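You operate a simulated robot arm through the tools that you are given. There is no shell and no other tool.

You run a simulated two-armed robot. Do the job below in one go: nothing can be reset, and whatever is moved stays where it is left.

JOB
Brush the grime off die 5 in the vice and put it back.
Fine: clamp it before you brush; brush back in its place, vice open again. What is to be rubbed or washed off counts as gone when no trace of it is left.
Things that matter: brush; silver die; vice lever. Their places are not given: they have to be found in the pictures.

The check looks at the end state, three seconds after you hand in, the way a careful person would. Anything else that was tipped, shoved, dropped, spilled or broken makes it a failure.

ROBOT AND FRAMES
Two 7-joint arms with two-finger parallel grippers on one trunk that stands fixed in place. Base frame: the origin is at the foot of the trunk, x ahead of it, y to its left, z up. Units: m, rad, N and s.
The left shoulder is at [0.11, 0.169, 1.511], the right one opposite. With the tool pointing down near the work surface each hand reaches from about 0.42 to 0.74 m from the base axis, measured 20 degrees to its own side. Payload 1.57 kg a hand.
The TCP of each hand is the grasp point between the finger pads, 0.03 m short of the fingertips. In the tool frame z runs along the fingers and y along their closing line. The gripper opens to 0.08 m. The fingers are 0.017 m wide and 0.012 m thick; the gripper's body (0.04 by 0.082 m) begins 0.08 m behind the TCP.
Orientation is that of the tool frame in the base frame, as a unit quaternion [x, y, z, w]. With the fingers straight down and closing along the base's y, the tool's x points along the base's -x, its y along +y and its z along -z.

CONTROLS
- The arms move only by the tool nudge_tool. It takes "left_deltas", "right_deltas" or both (then of equal length, played together; a hand with none holds still); each is text: rows parted by semicolons, each of 6 numbers parted by spaces: the shift along the tool's x, y, z in m, then the turn, a rotation vector about the tool's x, y, z in degrees. In form: dx dy dz wx wy wz; .... A call has 1 to 20 rows; each row shifts and turns the commanded pose from where the row before left it, along the tool's axes as they then stand. "left_fingers" and "right_fingers" are, for a hand that has rows, the opening in per cent of the stroke, from 0 (shut) to 100 (fully open), set as the call begins (left out, the last holds). A row lasts 0.2 s, in which the tool goes at most 0.05 m and 0.15 rad; a call with a longer step from one row to the next is refused whole, and so is a gripper value outside its range. A pose out of reach is approached as far as the arm can. The call stops where the force on the tool passes 40 N (or 10 N more than at its start, if that is more) or the arm is blocked; 0.2 s more then pass. The fingers move at their own pace (about 0.072 m/s each) and stop on an object; they squeeze with about 22 N. The grip force told is the motor's: it shows also when the fingers shut on nothing. Time passes only in rows, and 0.2 s behind the last, so rows that do not move let the fingers close. It gives the time, the measured TCP pose, the force on the tool (base axes), the opening and the grip force at its end, in the units of the frame above (readings bear some noise), with the torque about the TCP (base axes, N m) and any sound that the robot's microphone picked up.
- Cameras (640 x 400 px; columns grow to the right, rows downward): "scene" is now at [0.1556, 0.0126, 1.6927]; the picture's right is [0.15, -0.99, 0.00], its down [-0.77, -0.12, -0.62] and it looks along [0.62, 0.09, -0.78] (base axes); focal length 352 px, centre (320, 200). "left" rides on the left gripper at [0.072, 0.007, -0.122] in its tool frame; the picture's right is [-0.09, 1.00, 0.00], its down [-0.84, -0.08, -0.54] and it looks along [-0.54, -0.05, 0.84] (tool axes); focal length 238 px, centre (320, 200). "right" rides on the right gripper at [0.072, -0.007, -0.122] in its tool frame; the picture's right is [0.09, 1.00, 0.00], its down [-0.84, 0.08, -0.54] and it looks along [-0.54, 0.05, 0.84] (tool axes); focal length 238 px, centre (320, 200).
- snapshot(camera): a new picture of that camera. The clock stands still meanwhile.
- lift_body(by): slides the trunk up (or, below 0, down) by that many m; the arms and the scene camera ride with it, the base frame stays. It gives what a move gives, with no picture.
- aim_head(pan, tilt): turns the head with the scene camera to pan (to the left, within 1.501 rad either way) and tilt (down, from -0.506 to 1.204), counted from straight ahead of the robot. It gives what a move gives.
- point_at(camera, pixels): there is no depth. For up to 12 entries [column, row, z] of the newest picture of that camera ("zoom" is the newest enlarged one), the place [x, y] in the base frame at which the ray of that pixel passes the height z, good to about 0.002 m. The clock stands still meanwhile.
- enlarge(camera, box): a new picture of the part [left, top, right, bottom] of that camera's present view, enlarged. The clock stands still meanwhile.
- hand_in(): hands the job in; it is judged then, once.

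Unless the task says otherwise, let go and move clear before handing in.

The tools are called after ">>>" by a JSON object that holds its "method" and its "body". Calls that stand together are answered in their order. nudge_tool: Moves the arms, as the interface text tells. Its arguments: {"type":"object","properties":{"left_deltas":{"type":"string"},"left_fingers":{"type":"number"},"right_deltas":{"type":"string"},"right_fingers":{"type":"number"}},"required":[]} The other tools are called the same way: lift_body (by) slides the trunk up or down; aim_head (pan, tilt) turns the head that bears the scene camera; snapshot (camera) takes a picture; point_at (camera, pixels) gives the place at which the rays of pixels pass given heights; enlarge (camera, box) takes an enlarged picture of a part of a camera's view; hand_in () hands the job in.

At the start:

```text
time_s: 0.0
left_tcp_pos: [0.5699, 0.4274, 1.1913]
left_tool_rot: [0.0, 1.0, -0.001, -0.001]
left_force: [-0.9, -0.6, 0.2]
left_ft_torque: [0.02, -0.01, 0.0]
left_finger_gap: 0.0803
left_grasp_force: 0.0
right_tcp_pos: [0.7227, -0.1124, 1.1922]
right_tool_rot: [0.0, 1.0, 0.0, 0.0]
right_force: [-0.5, 0.0, -1.0]
right_ft_torque: [-0.02, -0.01, 0.04]
right_finger_gap: 0.0802
right_grasp_force: 0.1
trunk travel left (down, up): [-0.825, 0.065]
head pan, tilt: [0.152, 0.897]
```

scene: 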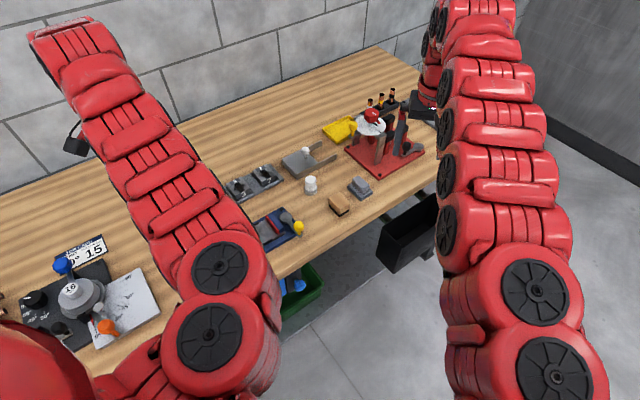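
right: 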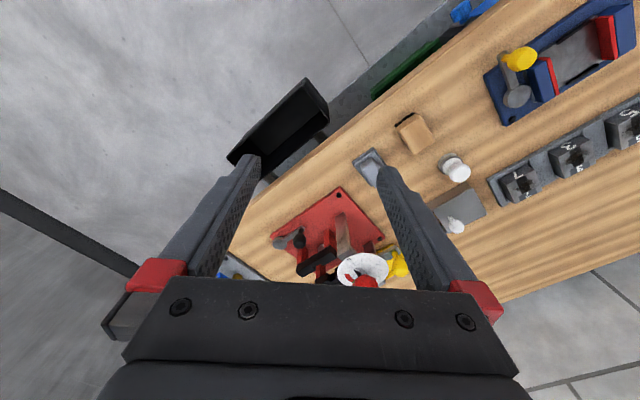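
left: 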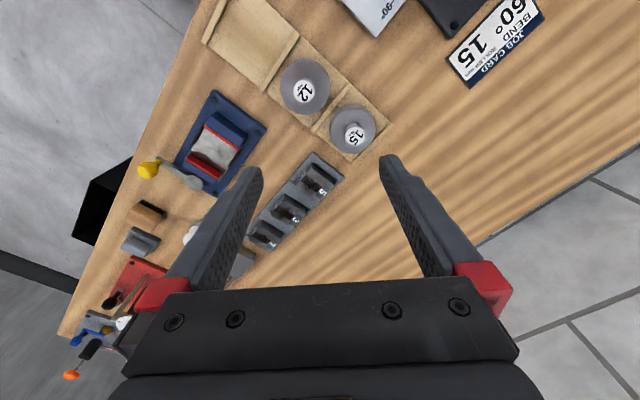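

The left camera shows three dies in a grey rack (about (265,235), (290,210), (318,178)) and a blue vice at (215,155) with a yellow-knobbed lever; the scene view is partly covered by the arms. I'll enlarge these areas to find the silver die, brush and lever.

>>> {"method": "enlarge", "body": {"camera": "left", "box": [80, 80, 400, 280]}}

>>> {"method": "enlarge", "body": {"camera": "right", "box": [340, 20, 640, 240]}}

>>> {"method": "enlarge", "body": {"camera": "scene", "box": [200, 80, 440, 260]}}

```text
2.00 times, centred on (240, 180) of left
```

zoom: 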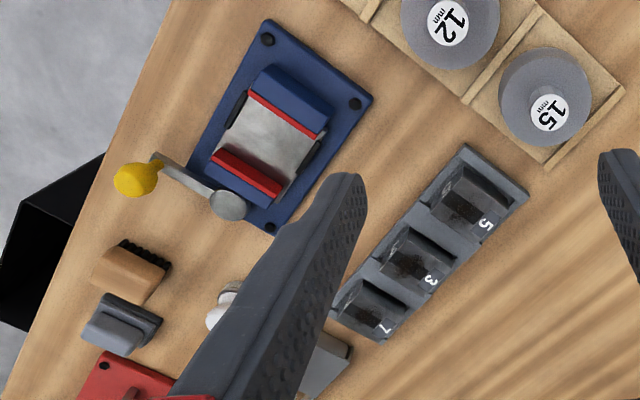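

```text
1.82 times, centred on (490, 130) of right
```

zoom: 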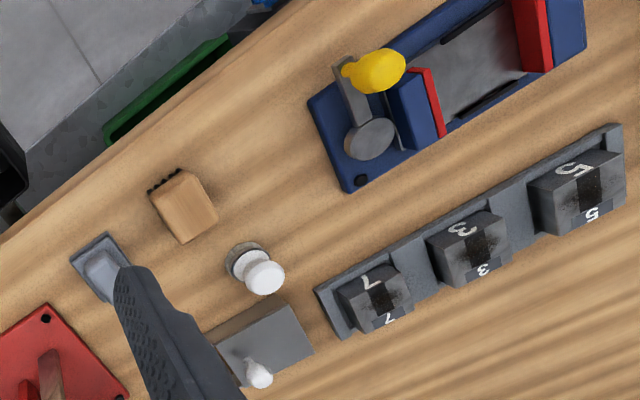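

```text
2.22 times, centred on (320, 170) of scene
```

zoom: 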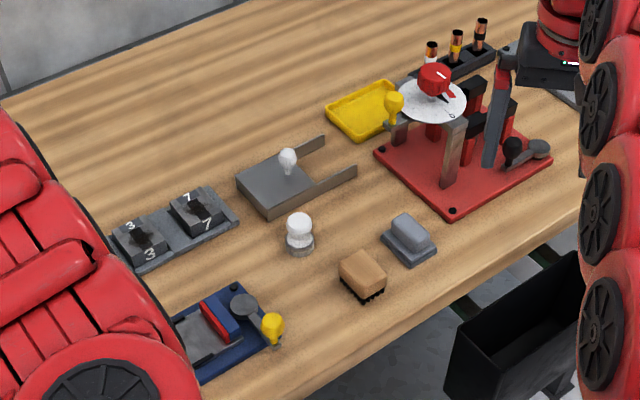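

Die 5 is the third in the rack (right zoom (580,190)), the brush is the tan block with black bristles (right zoom (182,205)), and the lever has the yellow knob. I'll triangulate the table height with features visible in both hand cameras.

>>> {"method": "point_at", "body": {"camera": "left", "pixels": [[215, 193.5, 0.8], [215, 193.5, 0.9], [215, 193.5, 1.0], [315, 182, 0.8], [315, 182, 0.9], [315, 182, 1.0]]}}

>>> {"method": "point_at", "body": {"camera": "right", "pixels": [[513, 119, 0.8], [513, 119, 0.9], [513, 119, 1.0], [632.9, 124.5, 0.8], [632.9, 124.5, 0.9], [632.9, 124.5, 1.0]]}}

```text
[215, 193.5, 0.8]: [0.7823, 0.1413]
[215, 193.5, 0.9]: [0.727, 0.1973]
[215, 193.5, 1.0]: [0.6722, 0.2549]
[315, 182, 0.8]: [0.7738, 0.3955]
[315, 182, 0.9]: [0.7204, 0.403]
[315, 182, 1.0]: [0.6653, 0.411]
```

```text
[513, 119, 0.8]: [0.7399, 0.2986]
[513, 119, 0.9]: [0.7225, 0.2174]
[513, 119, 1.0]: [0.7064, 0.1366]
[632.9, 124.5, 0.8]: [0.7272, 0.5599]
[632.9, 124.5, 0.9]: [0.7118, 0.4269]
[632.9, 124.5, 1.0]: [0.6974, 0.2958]
```

Triangulation puts the vice base screw near (0.720, 0.206, 0.915) and die 5 near (0.711, 0.404, 0.917). I'll move the left hand in above the vice and back a bit for a clearer look.

>>> {"method": "nudge_tool", "body": {"left_deltas": "0.02 -0.04 0 0 0 0; 0.02 -0.04 0 0 0 0; 0.02 -0.04 0 0 0 0; 0.02 -0.03 0 0 0 0; 0 0 0 0 0 0"}}

>>> {"method": "snapshot", "body": {"camera": "left"}}

>>> {"method": "snapshot", "body": {"camera": "scene"}}

```text
time_s: 1.2
left_tcp_pos: [0.5695, 0.427, 1.192]
left_tool_rot: [-0.001, 1.0, 0.0, -0.001]
left_force: [0.3, -0.2, -0.2]
left_ft_torque: [0.02, -0.01, 0.03]
left_finger_gap: 0.0801
left_grasp_force: 0.2
left hand out of reach, approached as far as the arm can: row 1, 2, 3, 4
right_tcp_pos: [0.7218, -0.1108, 1.1915]
right_tool_rot: [0.0, 1.0, 0.0, 0.0]
right_force: [0.1, -1.2, -0.6]
right_ft_torque: [-0.01, 0.01, 0.01]
right_finger_gap: 0.0801
right_grasp_force: 0.1
trunk travel left (down, up): [-0.825, 0.065]
head pan, tilt: [0.152, 0.897]
```

```text
taken
```

left: 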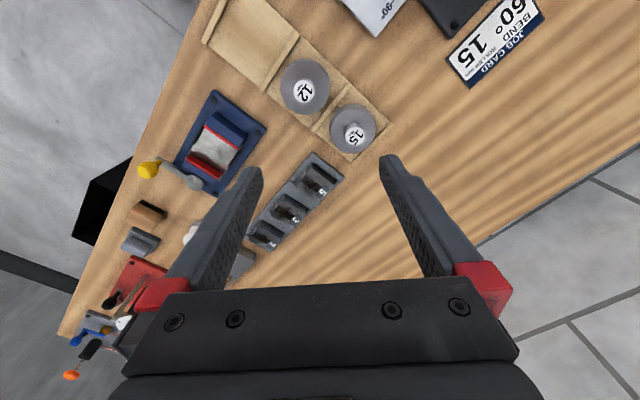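

```text
taken
```

scene: 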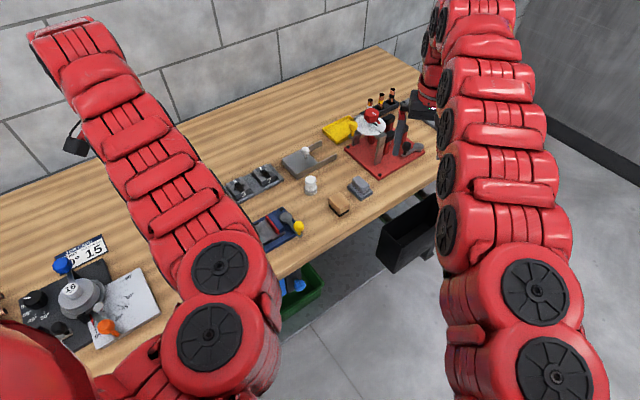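

The left hand did not move at all ("out of reach"), so that direction is beyond its inner limit at this height. I'll try lowering it a little to see how the reach responds.

>>> {"method": "nudge_tool", "body": {"left_deltas": "0 0 0.03 0 0 0; 0 0 0.03 0 0 0; 0 0 0 0 0 0"}}

```text
time_s: 2.0
left_tcp_pos: [0.5719, 0.4257, 1.1828]
left_tool_rot: [0.003, 1.0, 0.0, -0.003]
left_force: [-0.9, 0.0, -0.4]
left_ft_torque: [0.06, 0.02, -0.02]
left_finger_gap: 0.0801
left_grasp_force: 0.1
left hand out of reach, approached as far as the arm can: row 1, 2
right_tcp_pos: [0.7215, -0.111, 1.1908]
right_tool_rot: [0.0, 1.0, 0.0, 0.0]
right_force: [-0.4, 0.7, -0.5]
right_ft_torque: [-0.03, -0.02, -0.01]
right_finger_gap: 0.0797
right_grasp_force: 0.0
trunk travel left (down, up): [-0.825, 0.065]
head pan, tilt: [0.152, 0.897]
```

It only crept down 1 cm. I'll test moving outward to learn where the commanded pose stands.

>>> {"method": "nudge_tool", "body": {"left_deltas": "-0.02 0 0 0 0 0; -0.02 0 0.02 0 0 0; 0 0 0.03 0 0 0; 0 0 0.03 0 0 0; 0 0 0 0 0 0"}}

```text
time_s: 3.2
left_tcp_pos: [0.6088, 0.4254, 1.1049]
left_tool_rot: [0.0, 1.0, 0.0, -0.001]
left_force: [-0.3, 0.2, 1.4]
left_ft_torque: [0.02, 0.05, 0.0]
left_finger_gap: 0.0804
left_grasp_force: 0.0
right_tcp_pos: [0.7216, -0.1116, 1.1907]
right_tool_rot: [0.0, 1.0, 0.0, 0.0]
right_force: [-0.1, -0.2, -0.3]
right_ft_torque: [0.02, 0.03, 0.0]
right_finger_gap: 0.08
right_grasp_force: 0.1
trunk travel left (down, up): [-0.825, 0.065]
head pan, tilt: [0.152, 0.897]
```

The command resets to where the arm actually is, and the hand now follows. I'll look from this new left pose and from the right hand.

>>> {"method": "snapshot", "body": {"camera": "left"}}

>>> {"method": "snapshot", "body": {"camera": "scene"}}

```text
taken
```

left: 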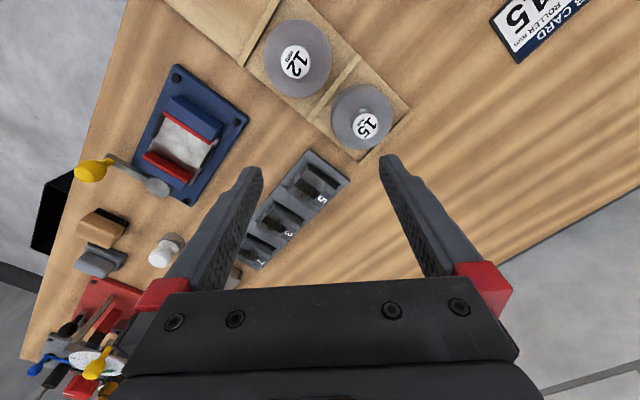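

```text
taken
```

scene: 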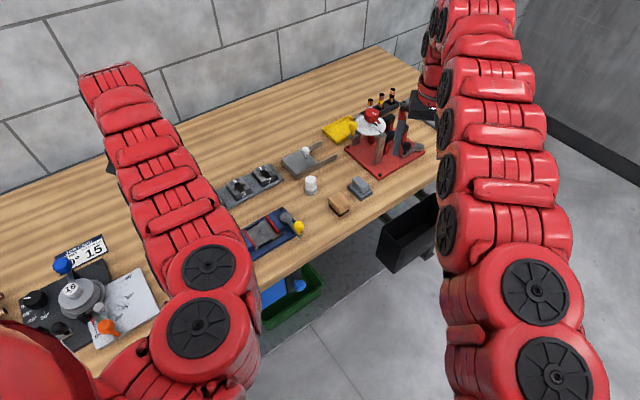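

Both views show the rack, vice, brush and grey block clearly. I'll enlarge the scene and left views for accurate pixel picks.

>>> {"method": "enlarge", "body": {"camera": "scene", "box": [216, 140, 376, 240]}}

>>> {"method": "enlarge", "body": {"camera": "left", "box": [60, 40, 380, 240]}}

>>> {"method": "enlarge", "body": {"camera": "scene", "box": [290, 70, 450, 170]}}

```text
4.00 times, centred on (296, 190) of scene
```

zoom: 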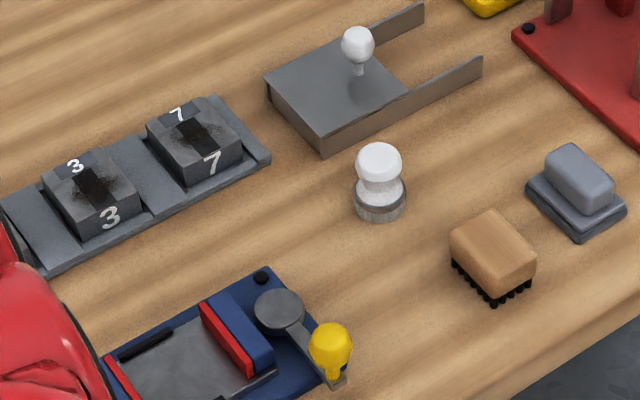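

```text
2.00 times, centred on (220, 140) of left
```

zoom: 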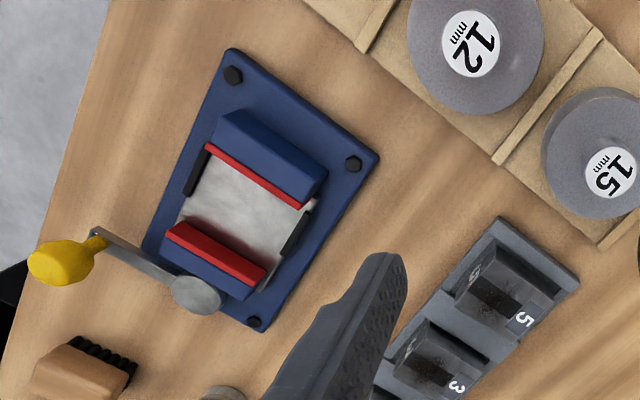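

```text
4.00 times, centred on (370, 120) of scene
```

zoom: 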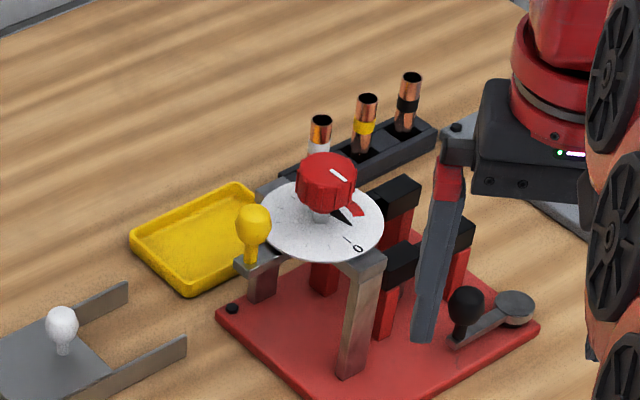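

I'll triangulate key points using the left zoom and the scene picture: screw of the vice base, knob, brush corners, die 3 corners.

>>> {"method": "point_at", "body": {"camera": "left", "pixels": [[187.5, 200.5, 0.9], [187.5, 200.5, 0.92], [175.5, 78, 0.9], [175.5, 78, 0.92], [237, 121.5, 0.9], [237, 121.5, 0.92], [92, 170, 0.92], [92, 170, 0.98], [157, 187, 0.92], [157, 187, 0.96]]}}

>>> {"method": "point_at", "body": {"camera": "scene", "pixels": [[281.25, 209.25, 0.88], [281.25, 209.25, 0.9], [281.25, 209.25, 0.92], [298.5, 226, 0.92], [298.5, 226, 0.98], [285.5, 218, 0.92], [285.5, 218, 0.96]]}}

```text
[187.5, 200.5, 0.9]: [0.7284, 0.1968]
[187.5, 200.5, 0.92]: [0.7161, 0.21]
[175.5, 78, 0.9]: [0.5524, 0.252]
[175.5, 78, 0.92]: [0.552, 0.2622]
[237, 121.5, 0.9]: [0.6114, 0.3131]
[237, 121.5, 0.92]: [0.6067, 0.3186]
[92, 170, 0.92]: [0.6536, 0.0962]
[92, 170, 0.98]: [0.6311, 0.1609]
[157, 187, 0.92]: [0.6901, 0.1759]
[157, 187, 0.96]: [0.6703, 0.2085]
```

```text
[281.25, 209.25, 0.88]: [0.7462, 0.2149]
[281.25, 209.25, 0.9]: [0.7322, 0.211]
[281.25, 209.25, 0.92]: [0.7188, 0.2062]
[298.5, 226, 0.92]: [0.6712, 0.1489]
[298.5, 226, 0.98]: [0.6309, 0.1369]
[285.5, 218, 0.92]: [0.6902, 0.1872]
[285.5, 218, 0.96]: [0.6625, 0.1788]
```

The vice lies about 45° to my axes: knob near (0.641, 0.141, 0.961), pivot disc near (0.684, 0.185, 0.931). I'll enlarge tightly on the rack and the vice for details.

>>> {"method": "enlarge", "body": {"camera": "left", "box": [236, 140, 364, 220]}}

>>> {"method": "enlarge", "body": {"camera": "left", "box": [72, 56, 264, 216]}}

>>> {"method": "enlarge", "body": {"camera": "right", "box": [480, 0, 640, 160]}}

```text
5.00 times, centred on (300, 180) of left
```

zoom: 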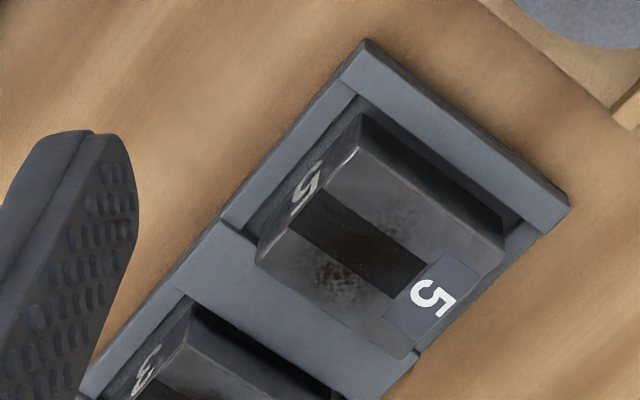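

```text
2.50 times, centred on (168, 136) of left
```

zoom: 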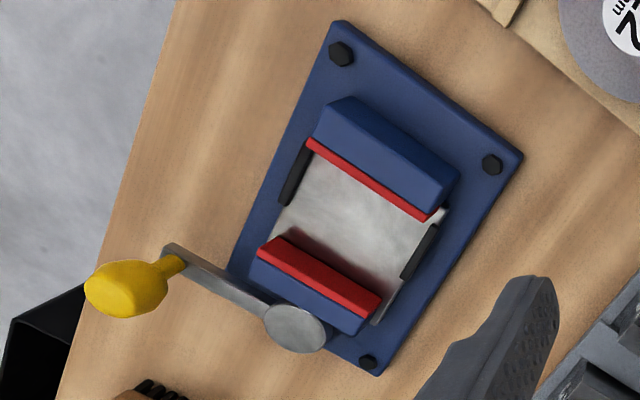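

```text
2.50 times, centred on (560, 80) of right
```

zoom: 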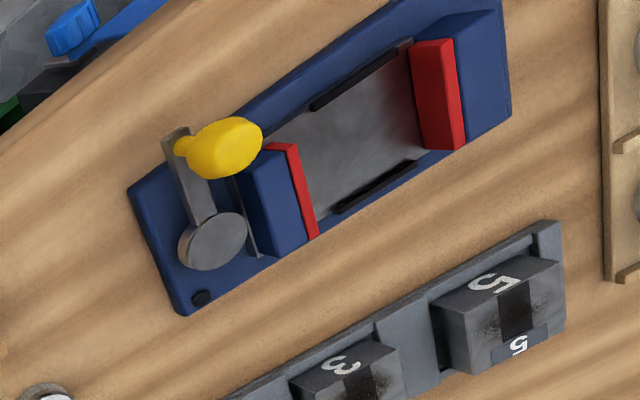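

The die 5 top shows a dark band and speckled grime, with a "5" tag on top toward the back and a "5" on the near face. Before lowering the trunk for better reach, I'll check where the tall press and other items stand.

>>> {"method": "point_at", "body": {"camera": "scene", "pixels": [[370, 118, 1.0], [344, 149, 0.9], [380, 176, 0.9], [424, 152, 0.9], [425, 155, 0.97], [339, 203, 0.93], [360, 186, 0.92], [310, 185, 0.93], [305, 150, 0.94], [241, 188, 0.92]]}}

>>> {"method": "point_at", "body": {"camera": "right", "pixels": [[414, 132.7, 0.9], [414, 132.7, 0.95], [363, 270, 0.95], [363, 270, 1.0], [363, 270, 1.05]]}}

```text
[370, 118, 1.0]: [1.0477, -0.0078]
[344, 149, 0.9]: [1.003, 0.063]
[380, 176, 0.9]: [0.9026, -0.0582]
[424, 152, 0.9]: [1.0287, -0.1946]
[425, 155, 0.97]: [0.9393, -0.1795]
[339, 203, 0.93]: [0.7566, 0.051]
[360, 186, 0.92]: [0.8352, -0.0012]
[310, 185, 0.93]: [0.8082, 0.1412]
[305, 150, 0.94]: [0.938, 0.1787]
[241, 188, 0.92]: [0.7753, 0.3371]
```

```text
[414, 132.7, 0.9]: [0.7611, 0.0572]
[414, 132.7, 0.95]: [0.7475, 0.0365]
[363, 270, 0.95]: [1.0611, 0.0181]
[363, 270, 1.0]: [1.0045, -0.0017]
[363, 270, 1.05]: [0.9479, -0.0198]
```

The brush sits near (0.757, 0.050), and the press is well ahead at x > 0.9. I'll raise the left hand a bit and move it outward, then lower the trunk 0.15 m for reach.

>>> {"method": "nudge_tool", "body": {"left_deltas": "-0.02 0 -0.03 0 0 0; -0.02 0 -0.03 0 0 0; -0.02 0 -0.03 0 0 0; 0 0 0 0 0 0"}}

>>> {"method": "lift_body", "body": {"by": -0.15}}

>>> {"method": "snapshot", "body": {"camera": "scene"}}

>>> {"method": "snapshot", "body": {"camera": "left"}}

>>> {"method": "snapshot", "body": {"camera": "right"}}

```text
time_s: 4.2
left_tcp_pos: [0.6689, 0.423, 1.1947]
left_tool_rot: [0.001, 1.0, 0.0, -0.001]
left_force: [0.1, -0.8, 0.7]
left_ft_torque: [0.02, 0.04, 0.01]
left_finger_gap: 0.0799
left_grasp_force: 0.0
right_tcp_pos: [0.723, -0.1109, 1.1912]
right_tool_rot: [0.0, 1.0, 0.0, 0.0]
right_force: [-0.8, 0.0, 0.4]
right_ft_torque: [0.06, 0.0, -0.03]
right_finger_gap: 0.0802
right_grasp_force: 0.0
trunk travel left (down, up): [-0.825, 0.065]
head pan, tilt: [0.152, 0.897]
```

```text
time_s: 6.0
left_tcp_pos: [0.6688, 0.4246, 1.0466]
left_tool_rot: [-0.001, 1.0, -0.001, 0.0]
left_force: [0.4, 0.1, 0.0]
left_ft_torque: [-0.02, 0.02, 0.03]
left_finger_gap: 0.0801
left_grasp_force: 0.0
right_tcp_pos: [0.7213, -0.111, 1.0428]
right_tool_rot: [0.0, 1.0, 0.0, 0.0]
right_force: [0.3, -0.4, -0.2]
right_ft_torque: [0.01, -0.01, 0.03]
right_finger_gap: 0.0799
right_grasp_force: 0.0
trunk travel left (down, up): [-0.675, 0.215]
head pan, tilt: [0.152, 0.897]
```

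```text
taken
```

scene: 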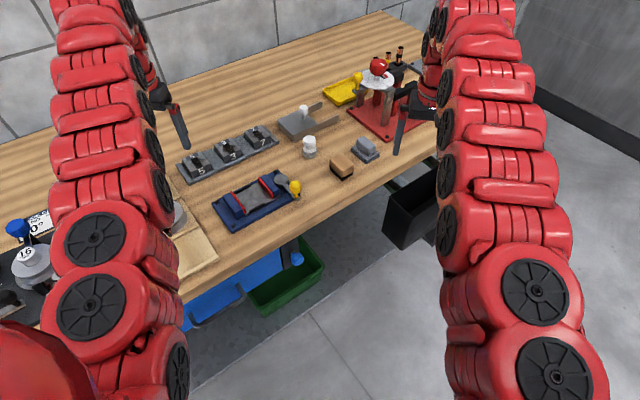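

```text
taken
```

left: 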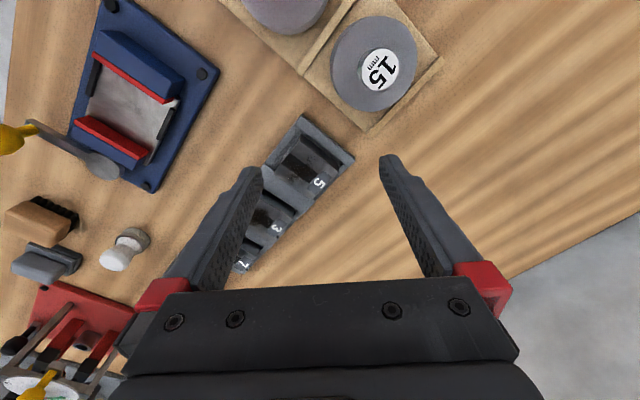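

```text
taken
```

right: 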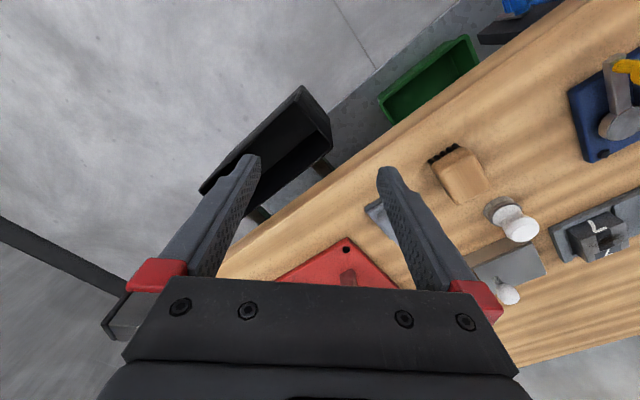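

Now the scene camera sees the rack (178–280, 120–185) and vice (212–300, 168–235) unobstructed. I'll enlarge those.

>>> {"method": "enlarge", "body": {"camera": "scene", "box": [170, 110, 298, 190]}}

>>> {"method": "enlarge", "body": {"camera": "scene", "box": [205, 155, 317, 240]}}

>>> {"method": "enlarge", "body": {"camera": "left", "box": [250, 105, 370, 205]}}

>>> {"method": "enlarge", "body": {"camera": "scene", "box": [290, 110, 402, 190]}}

```text
5.00 times, centred on (234, 150) of scene
```

zoom: 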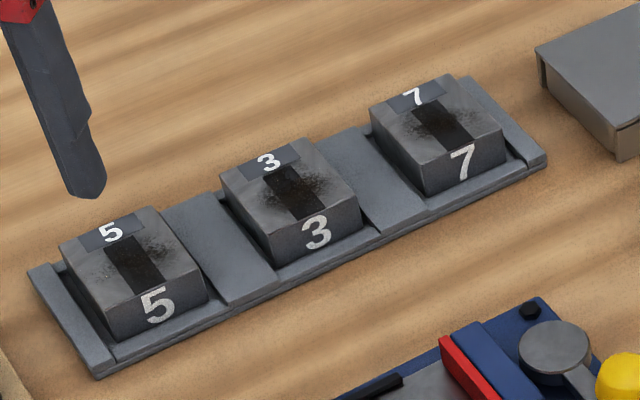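

```text
4.71 times, centred on (261, 198) of scene
```

zoom: 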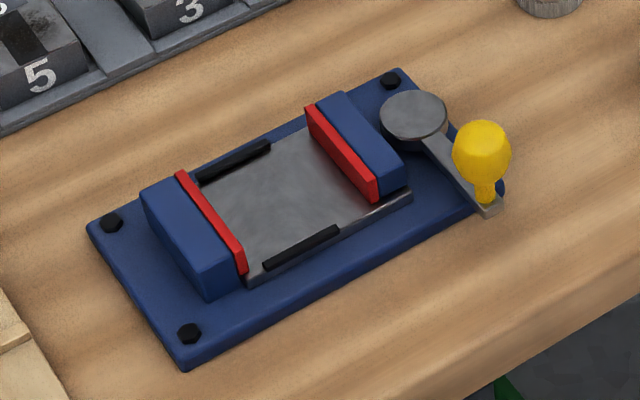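

```text
4.00 times, centred on (310, 155) of left
```

zoom: 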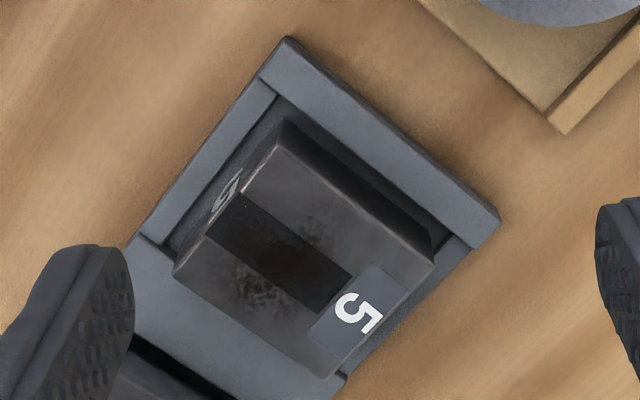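

```text
5.00 times, centred on (346, 150) of scene
```

zoom: 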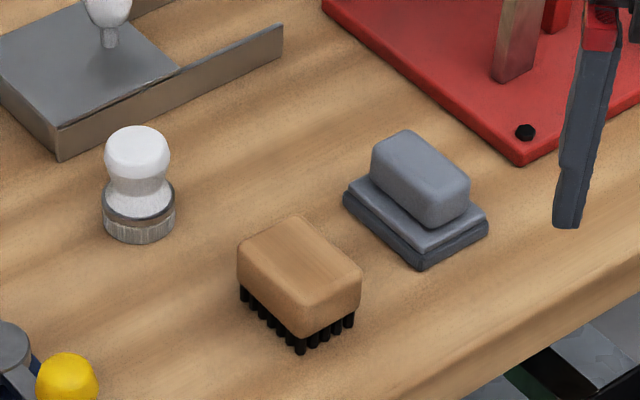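

Die 5's top corners are clear in both the scene (A(182,159), B(192,172), C(211,164), D(200,151)) and left views. I'll triangulate them.

>>> {"method": "point_at", "body": {"camera": "scene", "pixels": [[182, 159.4, 0.93], [182, 159.4, 0.95], [191.6, 171.6, 0.93], [191.6, 171.6, 0.95], [211.4, 163.6, 0.93], [211.4, 163.6, 0.95], [200.4, 151.4, 0.93], [200.4, 151.4, 0.95], [176, 164, 0.91], [189.6, 185.6, 0.9], [279.4, 141, 0.91], [264, 125.6, 0.91]]}}

>>> {"method": "point_at", "body": {"camera": "left", "pixels": [[338.75, 171.25, 0.93], [338.75, 171.25, 0.95], [300.5, 142, 0.93], [300.5, 142, 0.95], [273.75, 173.5, 0.93], [273.75, 173.5, 0.95], [310.5, 199.25, 0.93], [310.5, 199.25, 0.95]]}}

```text
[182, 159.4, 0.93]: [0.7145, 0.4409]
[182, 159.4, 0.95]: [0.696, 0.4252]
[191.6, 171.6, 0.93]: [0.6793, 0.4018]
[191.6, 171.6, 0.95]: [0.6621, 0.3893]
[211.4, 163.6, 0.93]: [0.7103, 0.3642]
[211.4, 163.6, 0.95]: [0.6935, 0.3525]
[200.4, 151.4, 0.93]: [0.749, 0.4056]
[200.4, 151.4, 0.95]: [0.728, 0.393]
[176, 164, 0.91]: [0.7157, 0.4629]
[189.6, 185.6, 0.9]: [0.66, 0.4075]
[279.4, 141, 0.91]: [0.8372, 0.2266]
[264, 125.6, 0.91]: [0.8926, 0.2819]
```

```text
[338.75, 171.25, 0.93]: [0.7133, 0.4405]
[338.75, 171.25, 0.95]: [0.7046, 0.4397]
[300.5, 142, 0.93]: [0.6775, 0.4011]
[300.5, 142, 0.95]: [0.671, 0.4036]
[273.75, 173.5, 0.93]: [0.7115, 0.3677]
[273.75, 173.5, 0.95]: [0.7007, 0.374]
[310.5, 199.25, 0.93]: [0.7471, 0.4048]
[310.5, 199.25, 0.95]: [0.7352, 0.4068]
```

Die 5's top is at z ≈ 0.930, centred near (0.713, 0.403), about 0.049 × 0.053 m, turned ~46°. Now the same for the vice; I'll enlarge the left view of it.

>>> {"method": "enlarge", "body": {"camera": "left", "box": [0, 0, 230, 200]}}

>>> {"method": "enlarge", "body": {"camera": "scene", "box": [209, 162, 305, 236]}}

```text
2.00 times, centred on (115, 100) of left
```

zoom: 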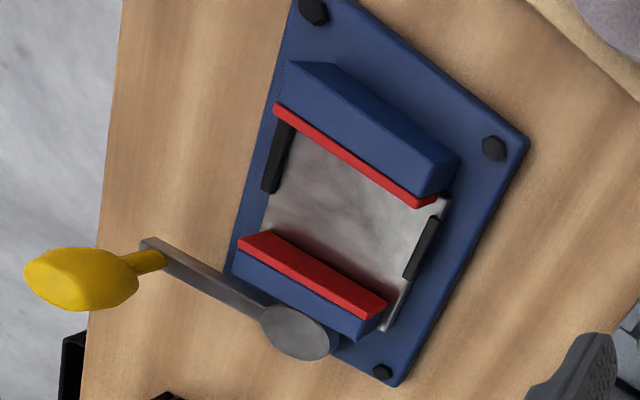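

```text
5.41 times, centred on (257, 199) of scene
```

zoom: 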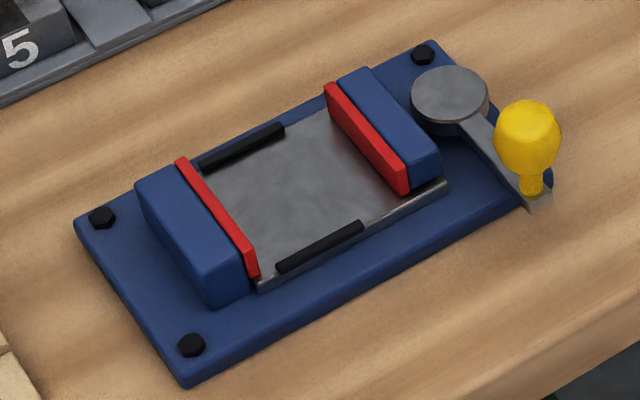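

I'll triangulate the jaw edges, the lever parts and bed from both pictures.

>>> {"method": "point_at", "body": {"camera": "scene", "pixels": [[232.4, 191.05, 0.93], [232.4, 191.05, 0.95], [245.5, 207.3, 0.93], [245.5, 207.3, 0.95], [257.9, 177.6, 0.93], [257.9, 177.6, 0.95], [272.2, 192.3, 0.93], [272.2, 192.3, 0.95], [245.5, 213.2, 0.92], [271.8, 197.9, 0.92], [258.3, 182.7, 0.92]]}}

>>> {"method": "point_at", "body": {"camera": "left", "pixels": [[164, 104, 0.93], [164, 104, 0.95], [92.5, 57.5, 0.93], [92.5, 57.5, 0.95], [142.5, 159, 0.93], [142.5, 159, 0.95], [75, 121, 0.93], [75, 121, 0.95], [149, 151, 0.92], [84, 116, 0.92]]}}

```text
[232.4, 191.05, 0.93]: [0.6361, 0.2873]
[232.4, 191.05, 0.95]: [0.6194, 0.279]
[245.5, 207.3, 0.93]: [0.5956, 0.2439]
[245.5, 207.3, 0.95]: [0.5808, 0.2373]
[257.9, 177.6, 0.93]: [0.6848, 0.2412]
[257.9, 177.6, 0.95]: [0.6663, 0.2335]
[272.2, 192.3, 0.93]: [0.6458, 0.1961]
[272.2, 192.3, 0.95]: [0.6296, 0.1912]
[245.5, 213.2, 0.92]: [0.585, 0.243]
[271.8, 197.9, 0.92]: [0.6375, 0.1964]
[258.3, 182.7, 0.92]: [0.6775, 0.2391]
```

```text
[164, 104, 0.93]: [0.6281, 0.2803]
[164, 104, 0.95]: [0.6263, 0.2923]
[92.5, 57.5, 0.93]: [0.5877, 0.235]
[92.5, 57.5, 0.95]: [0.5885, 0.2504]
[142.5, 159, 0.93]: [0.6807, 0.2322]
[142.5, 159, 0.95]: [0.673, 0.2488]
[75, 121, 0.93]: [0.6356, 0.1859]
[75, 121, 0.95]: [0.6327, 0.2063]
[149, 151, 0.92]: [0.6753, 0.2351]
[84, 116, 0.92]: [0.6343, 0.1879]
```

Jaw tops are at z ≈ 0.9375 with an opening of ~0.067 m centred near (0.633, 0.239); the fixture angle is about 45–46°. I'll turn the left hand 45° so its fingers close across the die front-to-back, and bring it above die 5.

>>> {"method": "nudge_tool", "body": {"left_deltas": "0 0 0 0 0 7.5; 0 0 0 0 0 7.5; 0 0 0 0 0 7.5; 0 0 0 0 0 7.5; 0 0 0 0 0 7.5; 0 0 0 0 0 7.5; -0.023 0.008 0 0 0 0; -0.0235 0.0075 0 0 0 0; 0 0 0 0 0 0"}}

>>> {"method": "snapshot", "body": {"camera": "left"}}

>>> {"method": "snapshot", "body": {"camera": "scene"}}

```text
time_s: 8.0
left_tcp_pos: [0.6813, 0.3949, 1.0447]
left_tool_rot: [0.382, 0.924, 0.0, 0.0]
left_force: [0.1, 0.0, -0.3]
left_ft_torque: [-0.01, 0.0, -0.01]
left_finger_gap: 0.08
left_grasp_force: 0.2
left hand out of reach, approached as far as the arm can: row 7, 8
right_tcp_pos: [0.7216, -0.11, 1.0429]
right_tool_rot: [0.001, 1.0, 0.0, 0.0]
right_force: [0.4, -0.6, -0.6]
right_ft_torque: [0.04, 0.04, 0.02]
right_finger_gap: 0.08
right_grasp_force: 0.0
trunk travel left (down, up): [-0.675, 0.215]
head pan, tilt: [0.152, 0.897]
```

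```text
taken
```

left: 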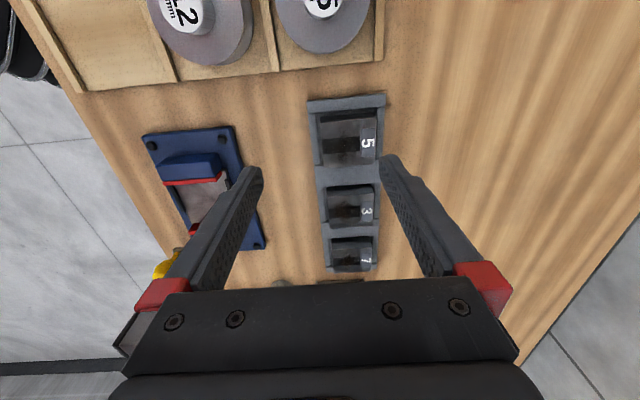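

```text
taken
```

scene: 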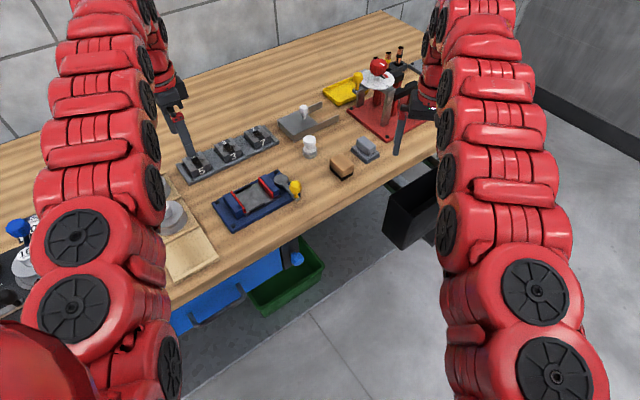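

Rows 7–8 ran out of reach at (0.681, 0.395), so die 5 is at the edge of the left arm's range at this height. I'll go down to z≈1.0 (tips still ~4 cm above the die) and try reaching further out there.

>>> {"method": "nudge_tool", "body": {"left_deltas": "0 0 0.0225 0 0 0; 0 0 0.0225 0 0 0; -0.0085 0.014 0 0 0 0; -0.0085 0.0143 0 0 0 0; 0 0 0 0 0 0"}}

```text
time_s: 9.2
left_tcp_pos: [0.6859, 0.395, 0.9976]
left_tool_rot: [0.382, 0.924, -0.001, -0.001]
left_force: [-0.3, 0.2, 0.0]
left_ft_torque: [0.01, 0.0, -0.02]
left_finger_gap: 0.0798
left_grasp_force: 0.0
left hand out of reach, approached as far as the arm can: row 3, 4
right_tcp_pos: [0.7217, -0.1105, 1.0412]
right_tool_rot: [0.0, 1.0, 0.0, -0.001]
right_force: [0.6, -0.3, 0.5]
right_ft_torque: [0.04, 0.0, -0.01]
right_finger_gap: 0.08
right_grasp_force: 0.1
trunk travel left (down, up): [-0.675, 0.215]
head pan, tilt: [0.152, 0.897]
```

The left arm tops out at ~0.62 m from its shoulder, and die 5 is at 0.647 m, so I'll tilt the hand 14° about its closing line (fingers leaning along the rack), which keeps the pads flush with the die faces. Then hover over the die.

>>> {"method": "nudge_tool", "body": {"left_deltas": "0 0 0 0 -7 0; 0 0 0 0 -7 0; -0.005 0.0124 0.0078 0 0 0; -0.005 0.0123 0.0077 0 0 0; 0 0 0 0 0 0"}}

>>> {"method": "snapshot", "body": {"camera": "left"}}

>>> {"method": "snapshot", "body": {"camera": "scene"}}

```text
time_s: 10.3
left_tcp_pos: [0.7062, 0.401, 0.988]
left_tool_rot: [0.379, 0.917, -0.047, 0.113]
left_force: [-0.5, -0.2, 0.6]
left_ft_torque: [0.04, 0.0, 0.0]
left_finger_gap: 0.0802
left_grasp_force: 0.1
left hand out of reach, approached as far as the arm can: row 4
right_tcp_pos: [0.7214, -0.1117, 1.0429]
right_tool_rot: [0.0, 1.0, 0.0, 0.0]
right_force: [0.3, -0.6, 1.1]
right_ft_torque: [-0.02, 0.04, 0.01]
right_finger_gap: 0.0798
right_grasp_force: 0.0
trunk travel left (down, up): [-0.675, 0.215]
head pan, tilt: [0.152, 0.897]
```

```text
taken
```

left: 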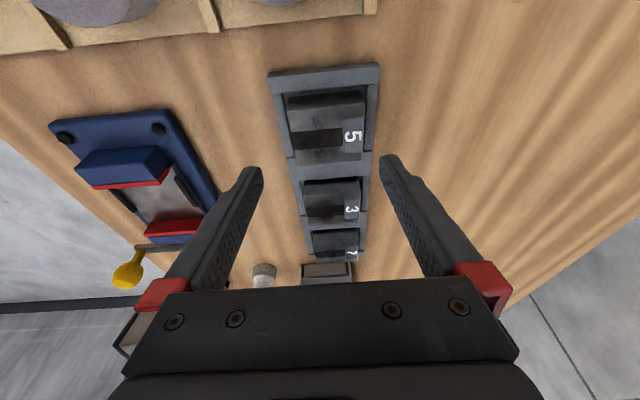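

```text
taken
```

scene: 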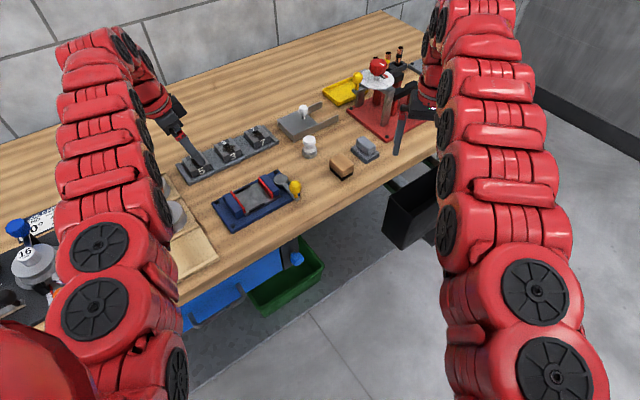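

The hand is at (0.706, 0.401, 0.988), just short of the die centre. I'll enlarge the die in the left view to refine its place and angle before adding a bit more tilt.

>>> {"method": "enlarge", "body": {"camera": "left", "box": [260, 60, 388, 180]}}

```text
3.33 times, centred on (324, 120) of left
```

zoom: 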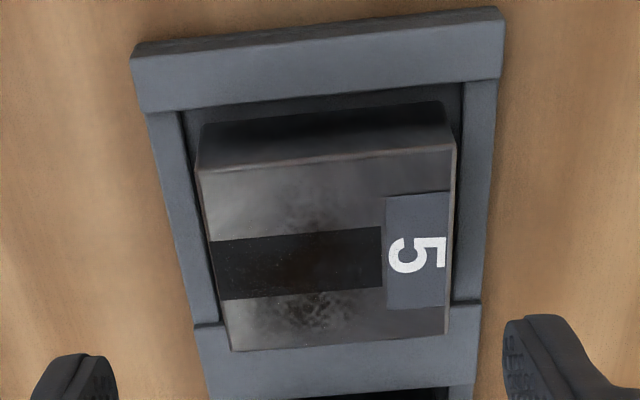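

I'll get the die's top corners and the rack strip edges from this zoom.

>>> {"method": "point_at", "body": {"camera": "zoom", "pixels": [[195, 168, 0.93], [455, 148, 0.93], [448, 333, 0.93], [230, 350, 0.93], [133, 55, 0.91], [500, 10, 0.91], [148, 113, 0.91], [497, 82, 0.91]]}}

```text
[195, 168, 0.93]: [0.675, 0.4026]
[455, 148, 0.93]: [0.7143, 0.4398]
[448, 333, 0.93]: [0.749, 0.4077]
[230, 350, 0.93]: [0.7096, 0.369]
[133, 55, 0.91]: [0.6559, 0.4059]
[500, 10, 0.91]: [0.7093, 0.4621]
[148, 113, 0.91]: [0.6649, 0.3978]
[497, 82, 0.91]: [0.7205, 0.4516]
```

The fixture angle is 45.2° and the die centre is (0.712, 0.404), so I'm 6.5 mm short across. I'll add 5° of tilt and shift into line.

>>> {"method": "nudge_tool", "body": {"left_deltas": "0 0 0 0 -5 0; -0.0022 0.0065 0.0007 0 0 0; 0 0 0 0 0 0"}}

```text
time_s: 11.2
left_tcp_pos: [0.7135, 0.4033, 0.9893]
left_tool_rot: [0.378, 0.911, -0.065, 0.152]
left_force: [0.7, -0.2, -0.9]
left_ft_torque: [0.0, 0.0, -0.01]
left_finger_gap: 0.0804
left_grasp_force: 0.1
right_tcp_pos: [0.7223, -0.1133, 1.0423]
right_tool_rot: [0.0, 1.0, 0.0, 0.0]
right_force: [0.5, 0.4, -0.8]
right_ft_torque: [-0.01, 0.0, 0.02]
right_finger_gap: 0.0801
right_grasp_force: 0.1
trunk travel left (down, up): [-0.675, 0.215]
head pan, tilt: [0.152, 0.897]
```

Aligned at (0.7135, 0.4033). Before descending I want the rack's rim height, so I'll triangulate its back-left corner between the left zoom and the scene picture.

>>> {"method": "point_at", "body": {"camera": "zoom", "pixels": [[500, 10, 0.9], [500, 10, 0.92], [133, 55, 0.9], [133, 55, 0.92]]}}

>>> {"method": "enlarge", "body": {"camera": "scene", "box": [166, 130, 230, 170]}}

>>> {"method": "enlarge", "body": {"camera": "left", "box": [220, 40, 420, 180]}}

```text
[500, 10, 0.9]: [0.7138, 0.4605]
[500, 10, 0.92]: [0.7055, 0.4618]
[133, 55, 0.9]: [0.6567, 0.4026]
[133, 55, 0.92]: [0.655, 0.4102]
```

```text
10.00 times, centred on (198, 150) of scene
```

zoom: 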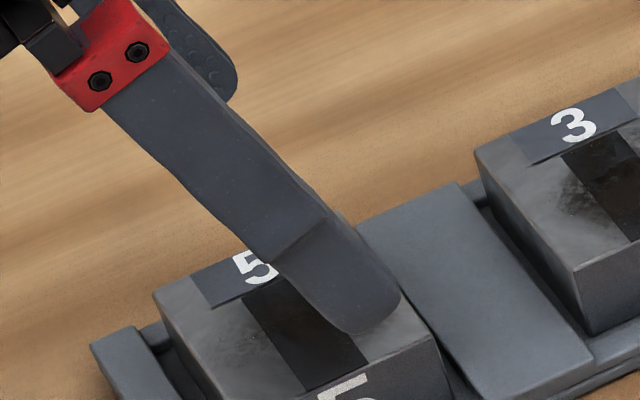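

```text
2.86 times, centred on (320, 110) of left
```

zoom: 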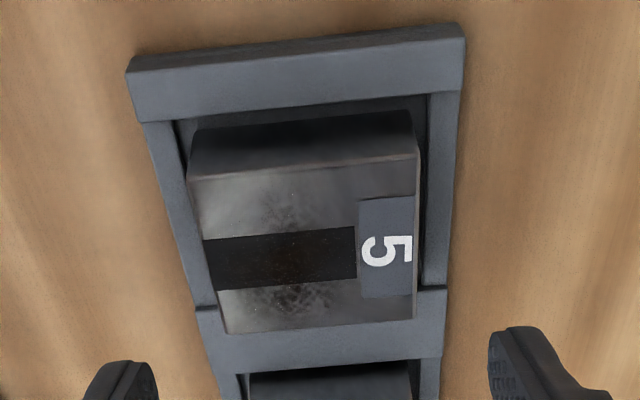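

The rack's front/back strips sit lower than the dividers, and the fingers clear the die on both sides. I'll descend vertically to TCP z ≈ 0.948 (tips ~0.917) with the fingers open.

>>> {"method": "nudge_tool", "body": {"left_deltas": "0.0045 0 0.0130 0 0 0; 0.0045 0 0.0130 0 0 0; 0.0045 0 0.0130 0 0 0; 0 0 0 0 0 0"}}

>>> {"method": "enlarge", "body": {"camera": "scene", "box": [150, 110, 246, 190]}}

>>> {"method": "snapshot", "body": {"camera": "left"}}

```text
time_s: 12.2
left_tcp_pos: [0.7111, 0.4024, 0.9609]
left_tool_rot: [0.377, 0.911, -0.063, 0.152]
left_force: [-0.5, 0.4, -0.3]
left_ft_torque: [0.01, 0.0, -0.01]
left_finger_gap: 0.08
left_grasp_force: 0.0
left hand out of reach, approached as far as the arm can: row 2, 3
right_tcp_pos: [0.7225, -0.1117, 1.043]
right_tool_rot: [0.0, 1.0, 0.0, 0.0]
right_force: [-0.3, 0.1, 0.4]
right_ft_torque: [-0.02, 0.03, 0.02]
right_finger_gap: 0.08
right_grasp_force: 0.0
trunk travel left (down, up): [-0.675, 0.215]
head pan, tilt: [0.152, 0.897]
```

```text
5.00 times, centred on (198, 150) of scene
```

zoom: 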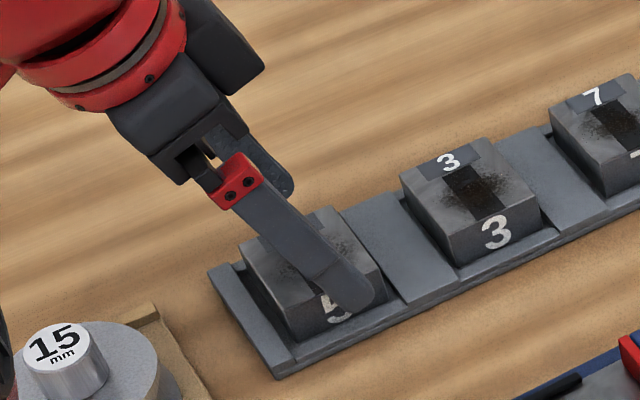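

```text
taken
```

left: 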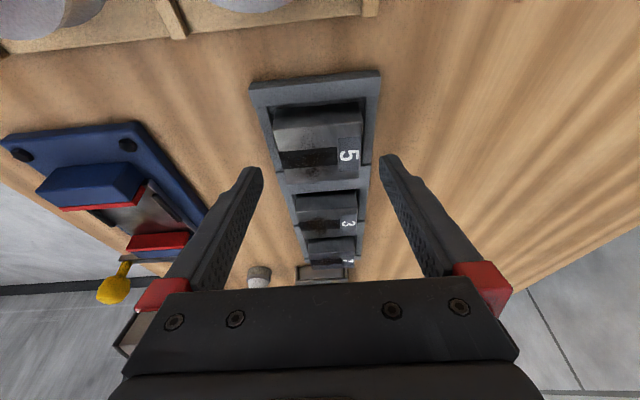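

Going lower by the arm alone loses reach, so the wrist is below the shoulder's sweet spot; I'll use the trunk for the rest of the descent. First a small shift so the leaning fingertips are centred on the die faces.

>>> {"method": "nudge_tool", "body": {"left_deltas": "0.0071 0.002 -0.0024 0 0 0; 0 0 0 0 0 0"}}

>>> {"method": "lift_body", "body": {"by": -0.015}}

>>> {"method": "enlarge", "body": {"camera": "scene", "box": [150, 110, 246, 190]}}

>>> {"method": "enlarge", "body": {"camera": "left", "box": [220, 60, 420, 200]}}

```text
time_s: 12.8
left_tcp_pos: [0.7081, 0.4128, 0.9605]
left_tool_rot: [0.378, 0.911, -0.063, 0.152]
left_force: [1.3, 0.9, -0.6]
left_ft_torque: [0.01, -0.03, 0.02]
left_finger_gap: 0.0799
left_grasp_force: 0.0
right_tcp_pos: [0.7212, -0.1107, 1.0423]
right_tool_rot: [0.0, 1.0, 0.0, 0.0]
right_force: [0.5, 0.5, 1.5]
right_ft_torque: [0.01, -0.02, 0.04]
right_finger_gap: 0.08
right_grasp_force: 0.0
trunk travel left (down, up): [-0.675, 0.215]
head pan, tilt: [0.152, 0.897]
```

```text
time_s: 13.4
left_tcp_pos: [0.7071, 0.411, 0.9444]
left_tool_rot: [0.377, 0.912, -0.063, 0.152]
left_force: [0.0, 0.8, -0.2]
left_ft_torque: [-0.03, 0.01, 0.03]
left_finger_gap: 0.08
left_grasp_force: 0.1
right_tcp_pos: [0.7212, -0.1113, 1.0268]
right_tool_rot: [0.0, 1.0, 0.0, -0.001]
right_force: [0.3, 0.3, 0.6]
right_ft_torque: [-0.03, 0.0, -0.01]
right_finger_gap: 0.0802
right_grasp_force: 0.1
trunk travel left (down, up): [-0.66, 0.23]
head pan, tilt: [0.152, 0.897]
```

```text
5.00 times, centred on (198, 150) of scene
```

zoom: 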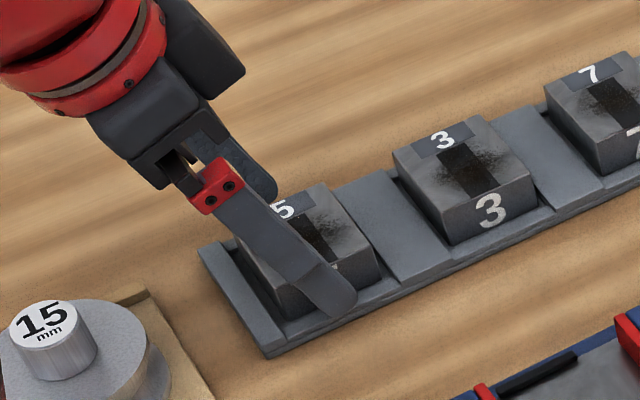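

```text
2.86 times, centred on (320, 130) of left
```

zoom: 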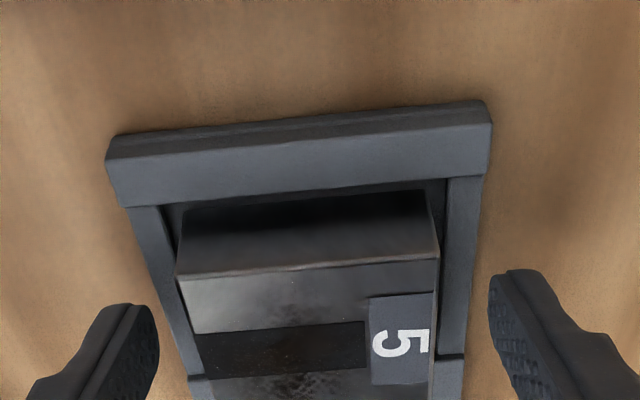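

TCP is centred across the die (1 mm off) with tips at ~0.913 and no contact force. I'll close the fingers.

>>> {"method": "nudge_tool", "body": {"left_deltas": "0 0 0 0 0 0; 0 0 0 0 0 0; 0 0 0 0 0 0; 0 0 0 0 0 0", "left_fingers": 0}}

>>> {"method": "enlarge", "body": {"camera": "scene", "box": [150, 110, 246, 190]}}

```text
time_s: 14.4
left_tcp_pos: [0.7082, 0.4116, 0.9444]
left_tool_rot: [0.377, 0.911, -0.063, 0.152]
left_force: [-0.8, 0.0, 0.3]
left_ft_torque: [-0.08, 0.06, 0.04]
left_finger_gap: 0.0559
left_grasp_force: 22.0
right_tcp_pos: [0.7218, -0.1119, 1.0267]
right_tool_rot: [0.001, 1.0, 0.001, 0.0]
right_force: [-0.1, -0.5, -0.7]
right_ft_torque: [-0.01, 0.01, -0.03]
right_finger_gap: 0.0798
right_grasp_force: 0.0
trunk travel left (down, up): [-0.66, 0.23]
head pan, tilt: [0.152, 0.897]
```

```text
5.00 times, centred on (198, 150) of scene
```

zoom: 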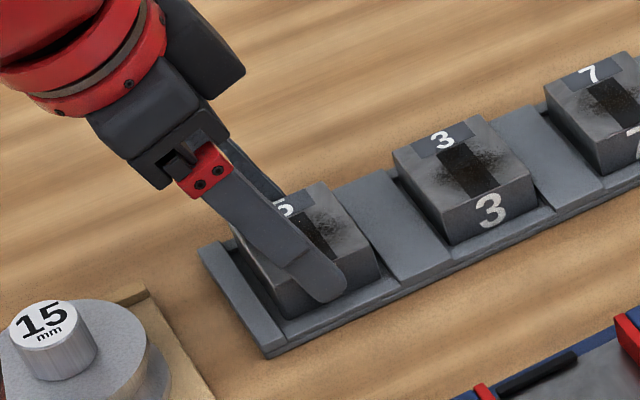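

Grip is firm at a 0.0559 m gap with 22 N. I'll lift with the trunk by 0.05 m.

>>> {"method": "lift_body", "body": {"by": 0.05}}

>>> {"method": "enlarge", "body": {"camera": "scene", "box": [150, 110, 310, 230]}}

```text
time_s: 15.3
left_tcp_pos: [0.7088, 0.4117, 0.9927]
left_tool_rot: [0.378, 0.911, -0.063, 0.152]
left_force: [0.5, -0.8, -4.6]
left_ft_torque: [0.02, 0.0, -0.01]
left_finger_gap: 0.0556
left_grasp_force: 22.2
right_tcp_pos: [0.7224, -0.1119, 1.0758]
right_tool_rot: [0.0, 1.0, -0.001, -0.002]
right_force: [-0.1, 0.3, -0.2]
right_ft_torque: [-0.02, 0.04, 0.01]
right_finger_gap: 0.0799
right_grasp_force: 0.0
trunk travel left (down, up): [-0.71, 0.18]
head pan, tilt: [0.152, 0.897]
```

```text
3.33 times, centred on (230, 170) of scene
```

zoom: 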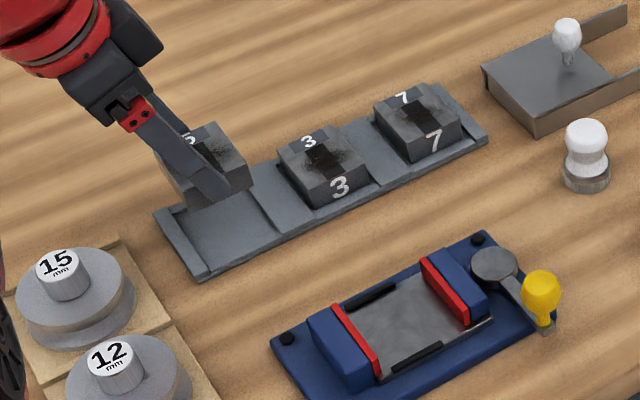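

Die 5 is up (load ~4.6 N) and hanging level. I'll carry it over toward the vice at this height (die bottom ~0.95, jaw tops ~0.938).

>>> {"method": "nudge_tool", "body": {"left_deltas": "-0.0065 -0.0217 0.0022 0 0 0; -0.0065 -0.0217 0.0022 0 0 0; -0.0065 -0.0217 0.0022 0 0 0; -0.0065 -0.0217 0.0022 0 0 0; -0.0065 -0.0217 0.0022 0 0 0; -0.0065 -0.0217 0.0022 0 0 0; 0 0 0 0 0 0"}}

>>> {"method": "snapshot", "body": {"camera": "scene"}}

>>> {"method": "snapshot", "body": {"camera": "left"}}

```text
time_s: 16.9
left_tcp_pos: [0.6676, 0.3017, 0.9942]
left_tool_rot: [0.377, 0.911, -0.065, 0.152]
left_force: [0.7, 0.3, -4.0]
left_ft_torque: [0.06, -0.01, 0.01]
left_finger_gap: 0.0558
left_grasp_force: 21.5
left hand out of reach, approached as far as the arm can: row 5, 6
right_tcp_pos: [0.7219, -0.1097, 1.0771]
right_tool_rot: [0.0, 1.0, 0.0, 0.0]
right_force: [-0.3, -0.6, 0.1]
right_ft_torque: [-0.02, -0.02, -0.03]
right_finger_gap: 0.0802
right_grasp_force: 0.2
trunk travel left (down, up): [-0.71, 0.18]
head pan, tilt: [0.152, 0.897]
```

```text
taken
```

scene: 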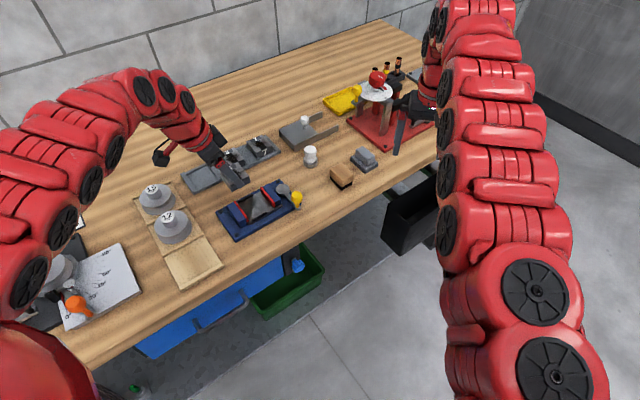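

```text
taken
```

left: 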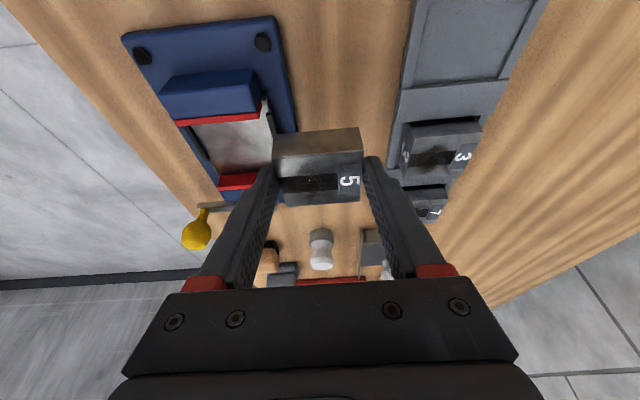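

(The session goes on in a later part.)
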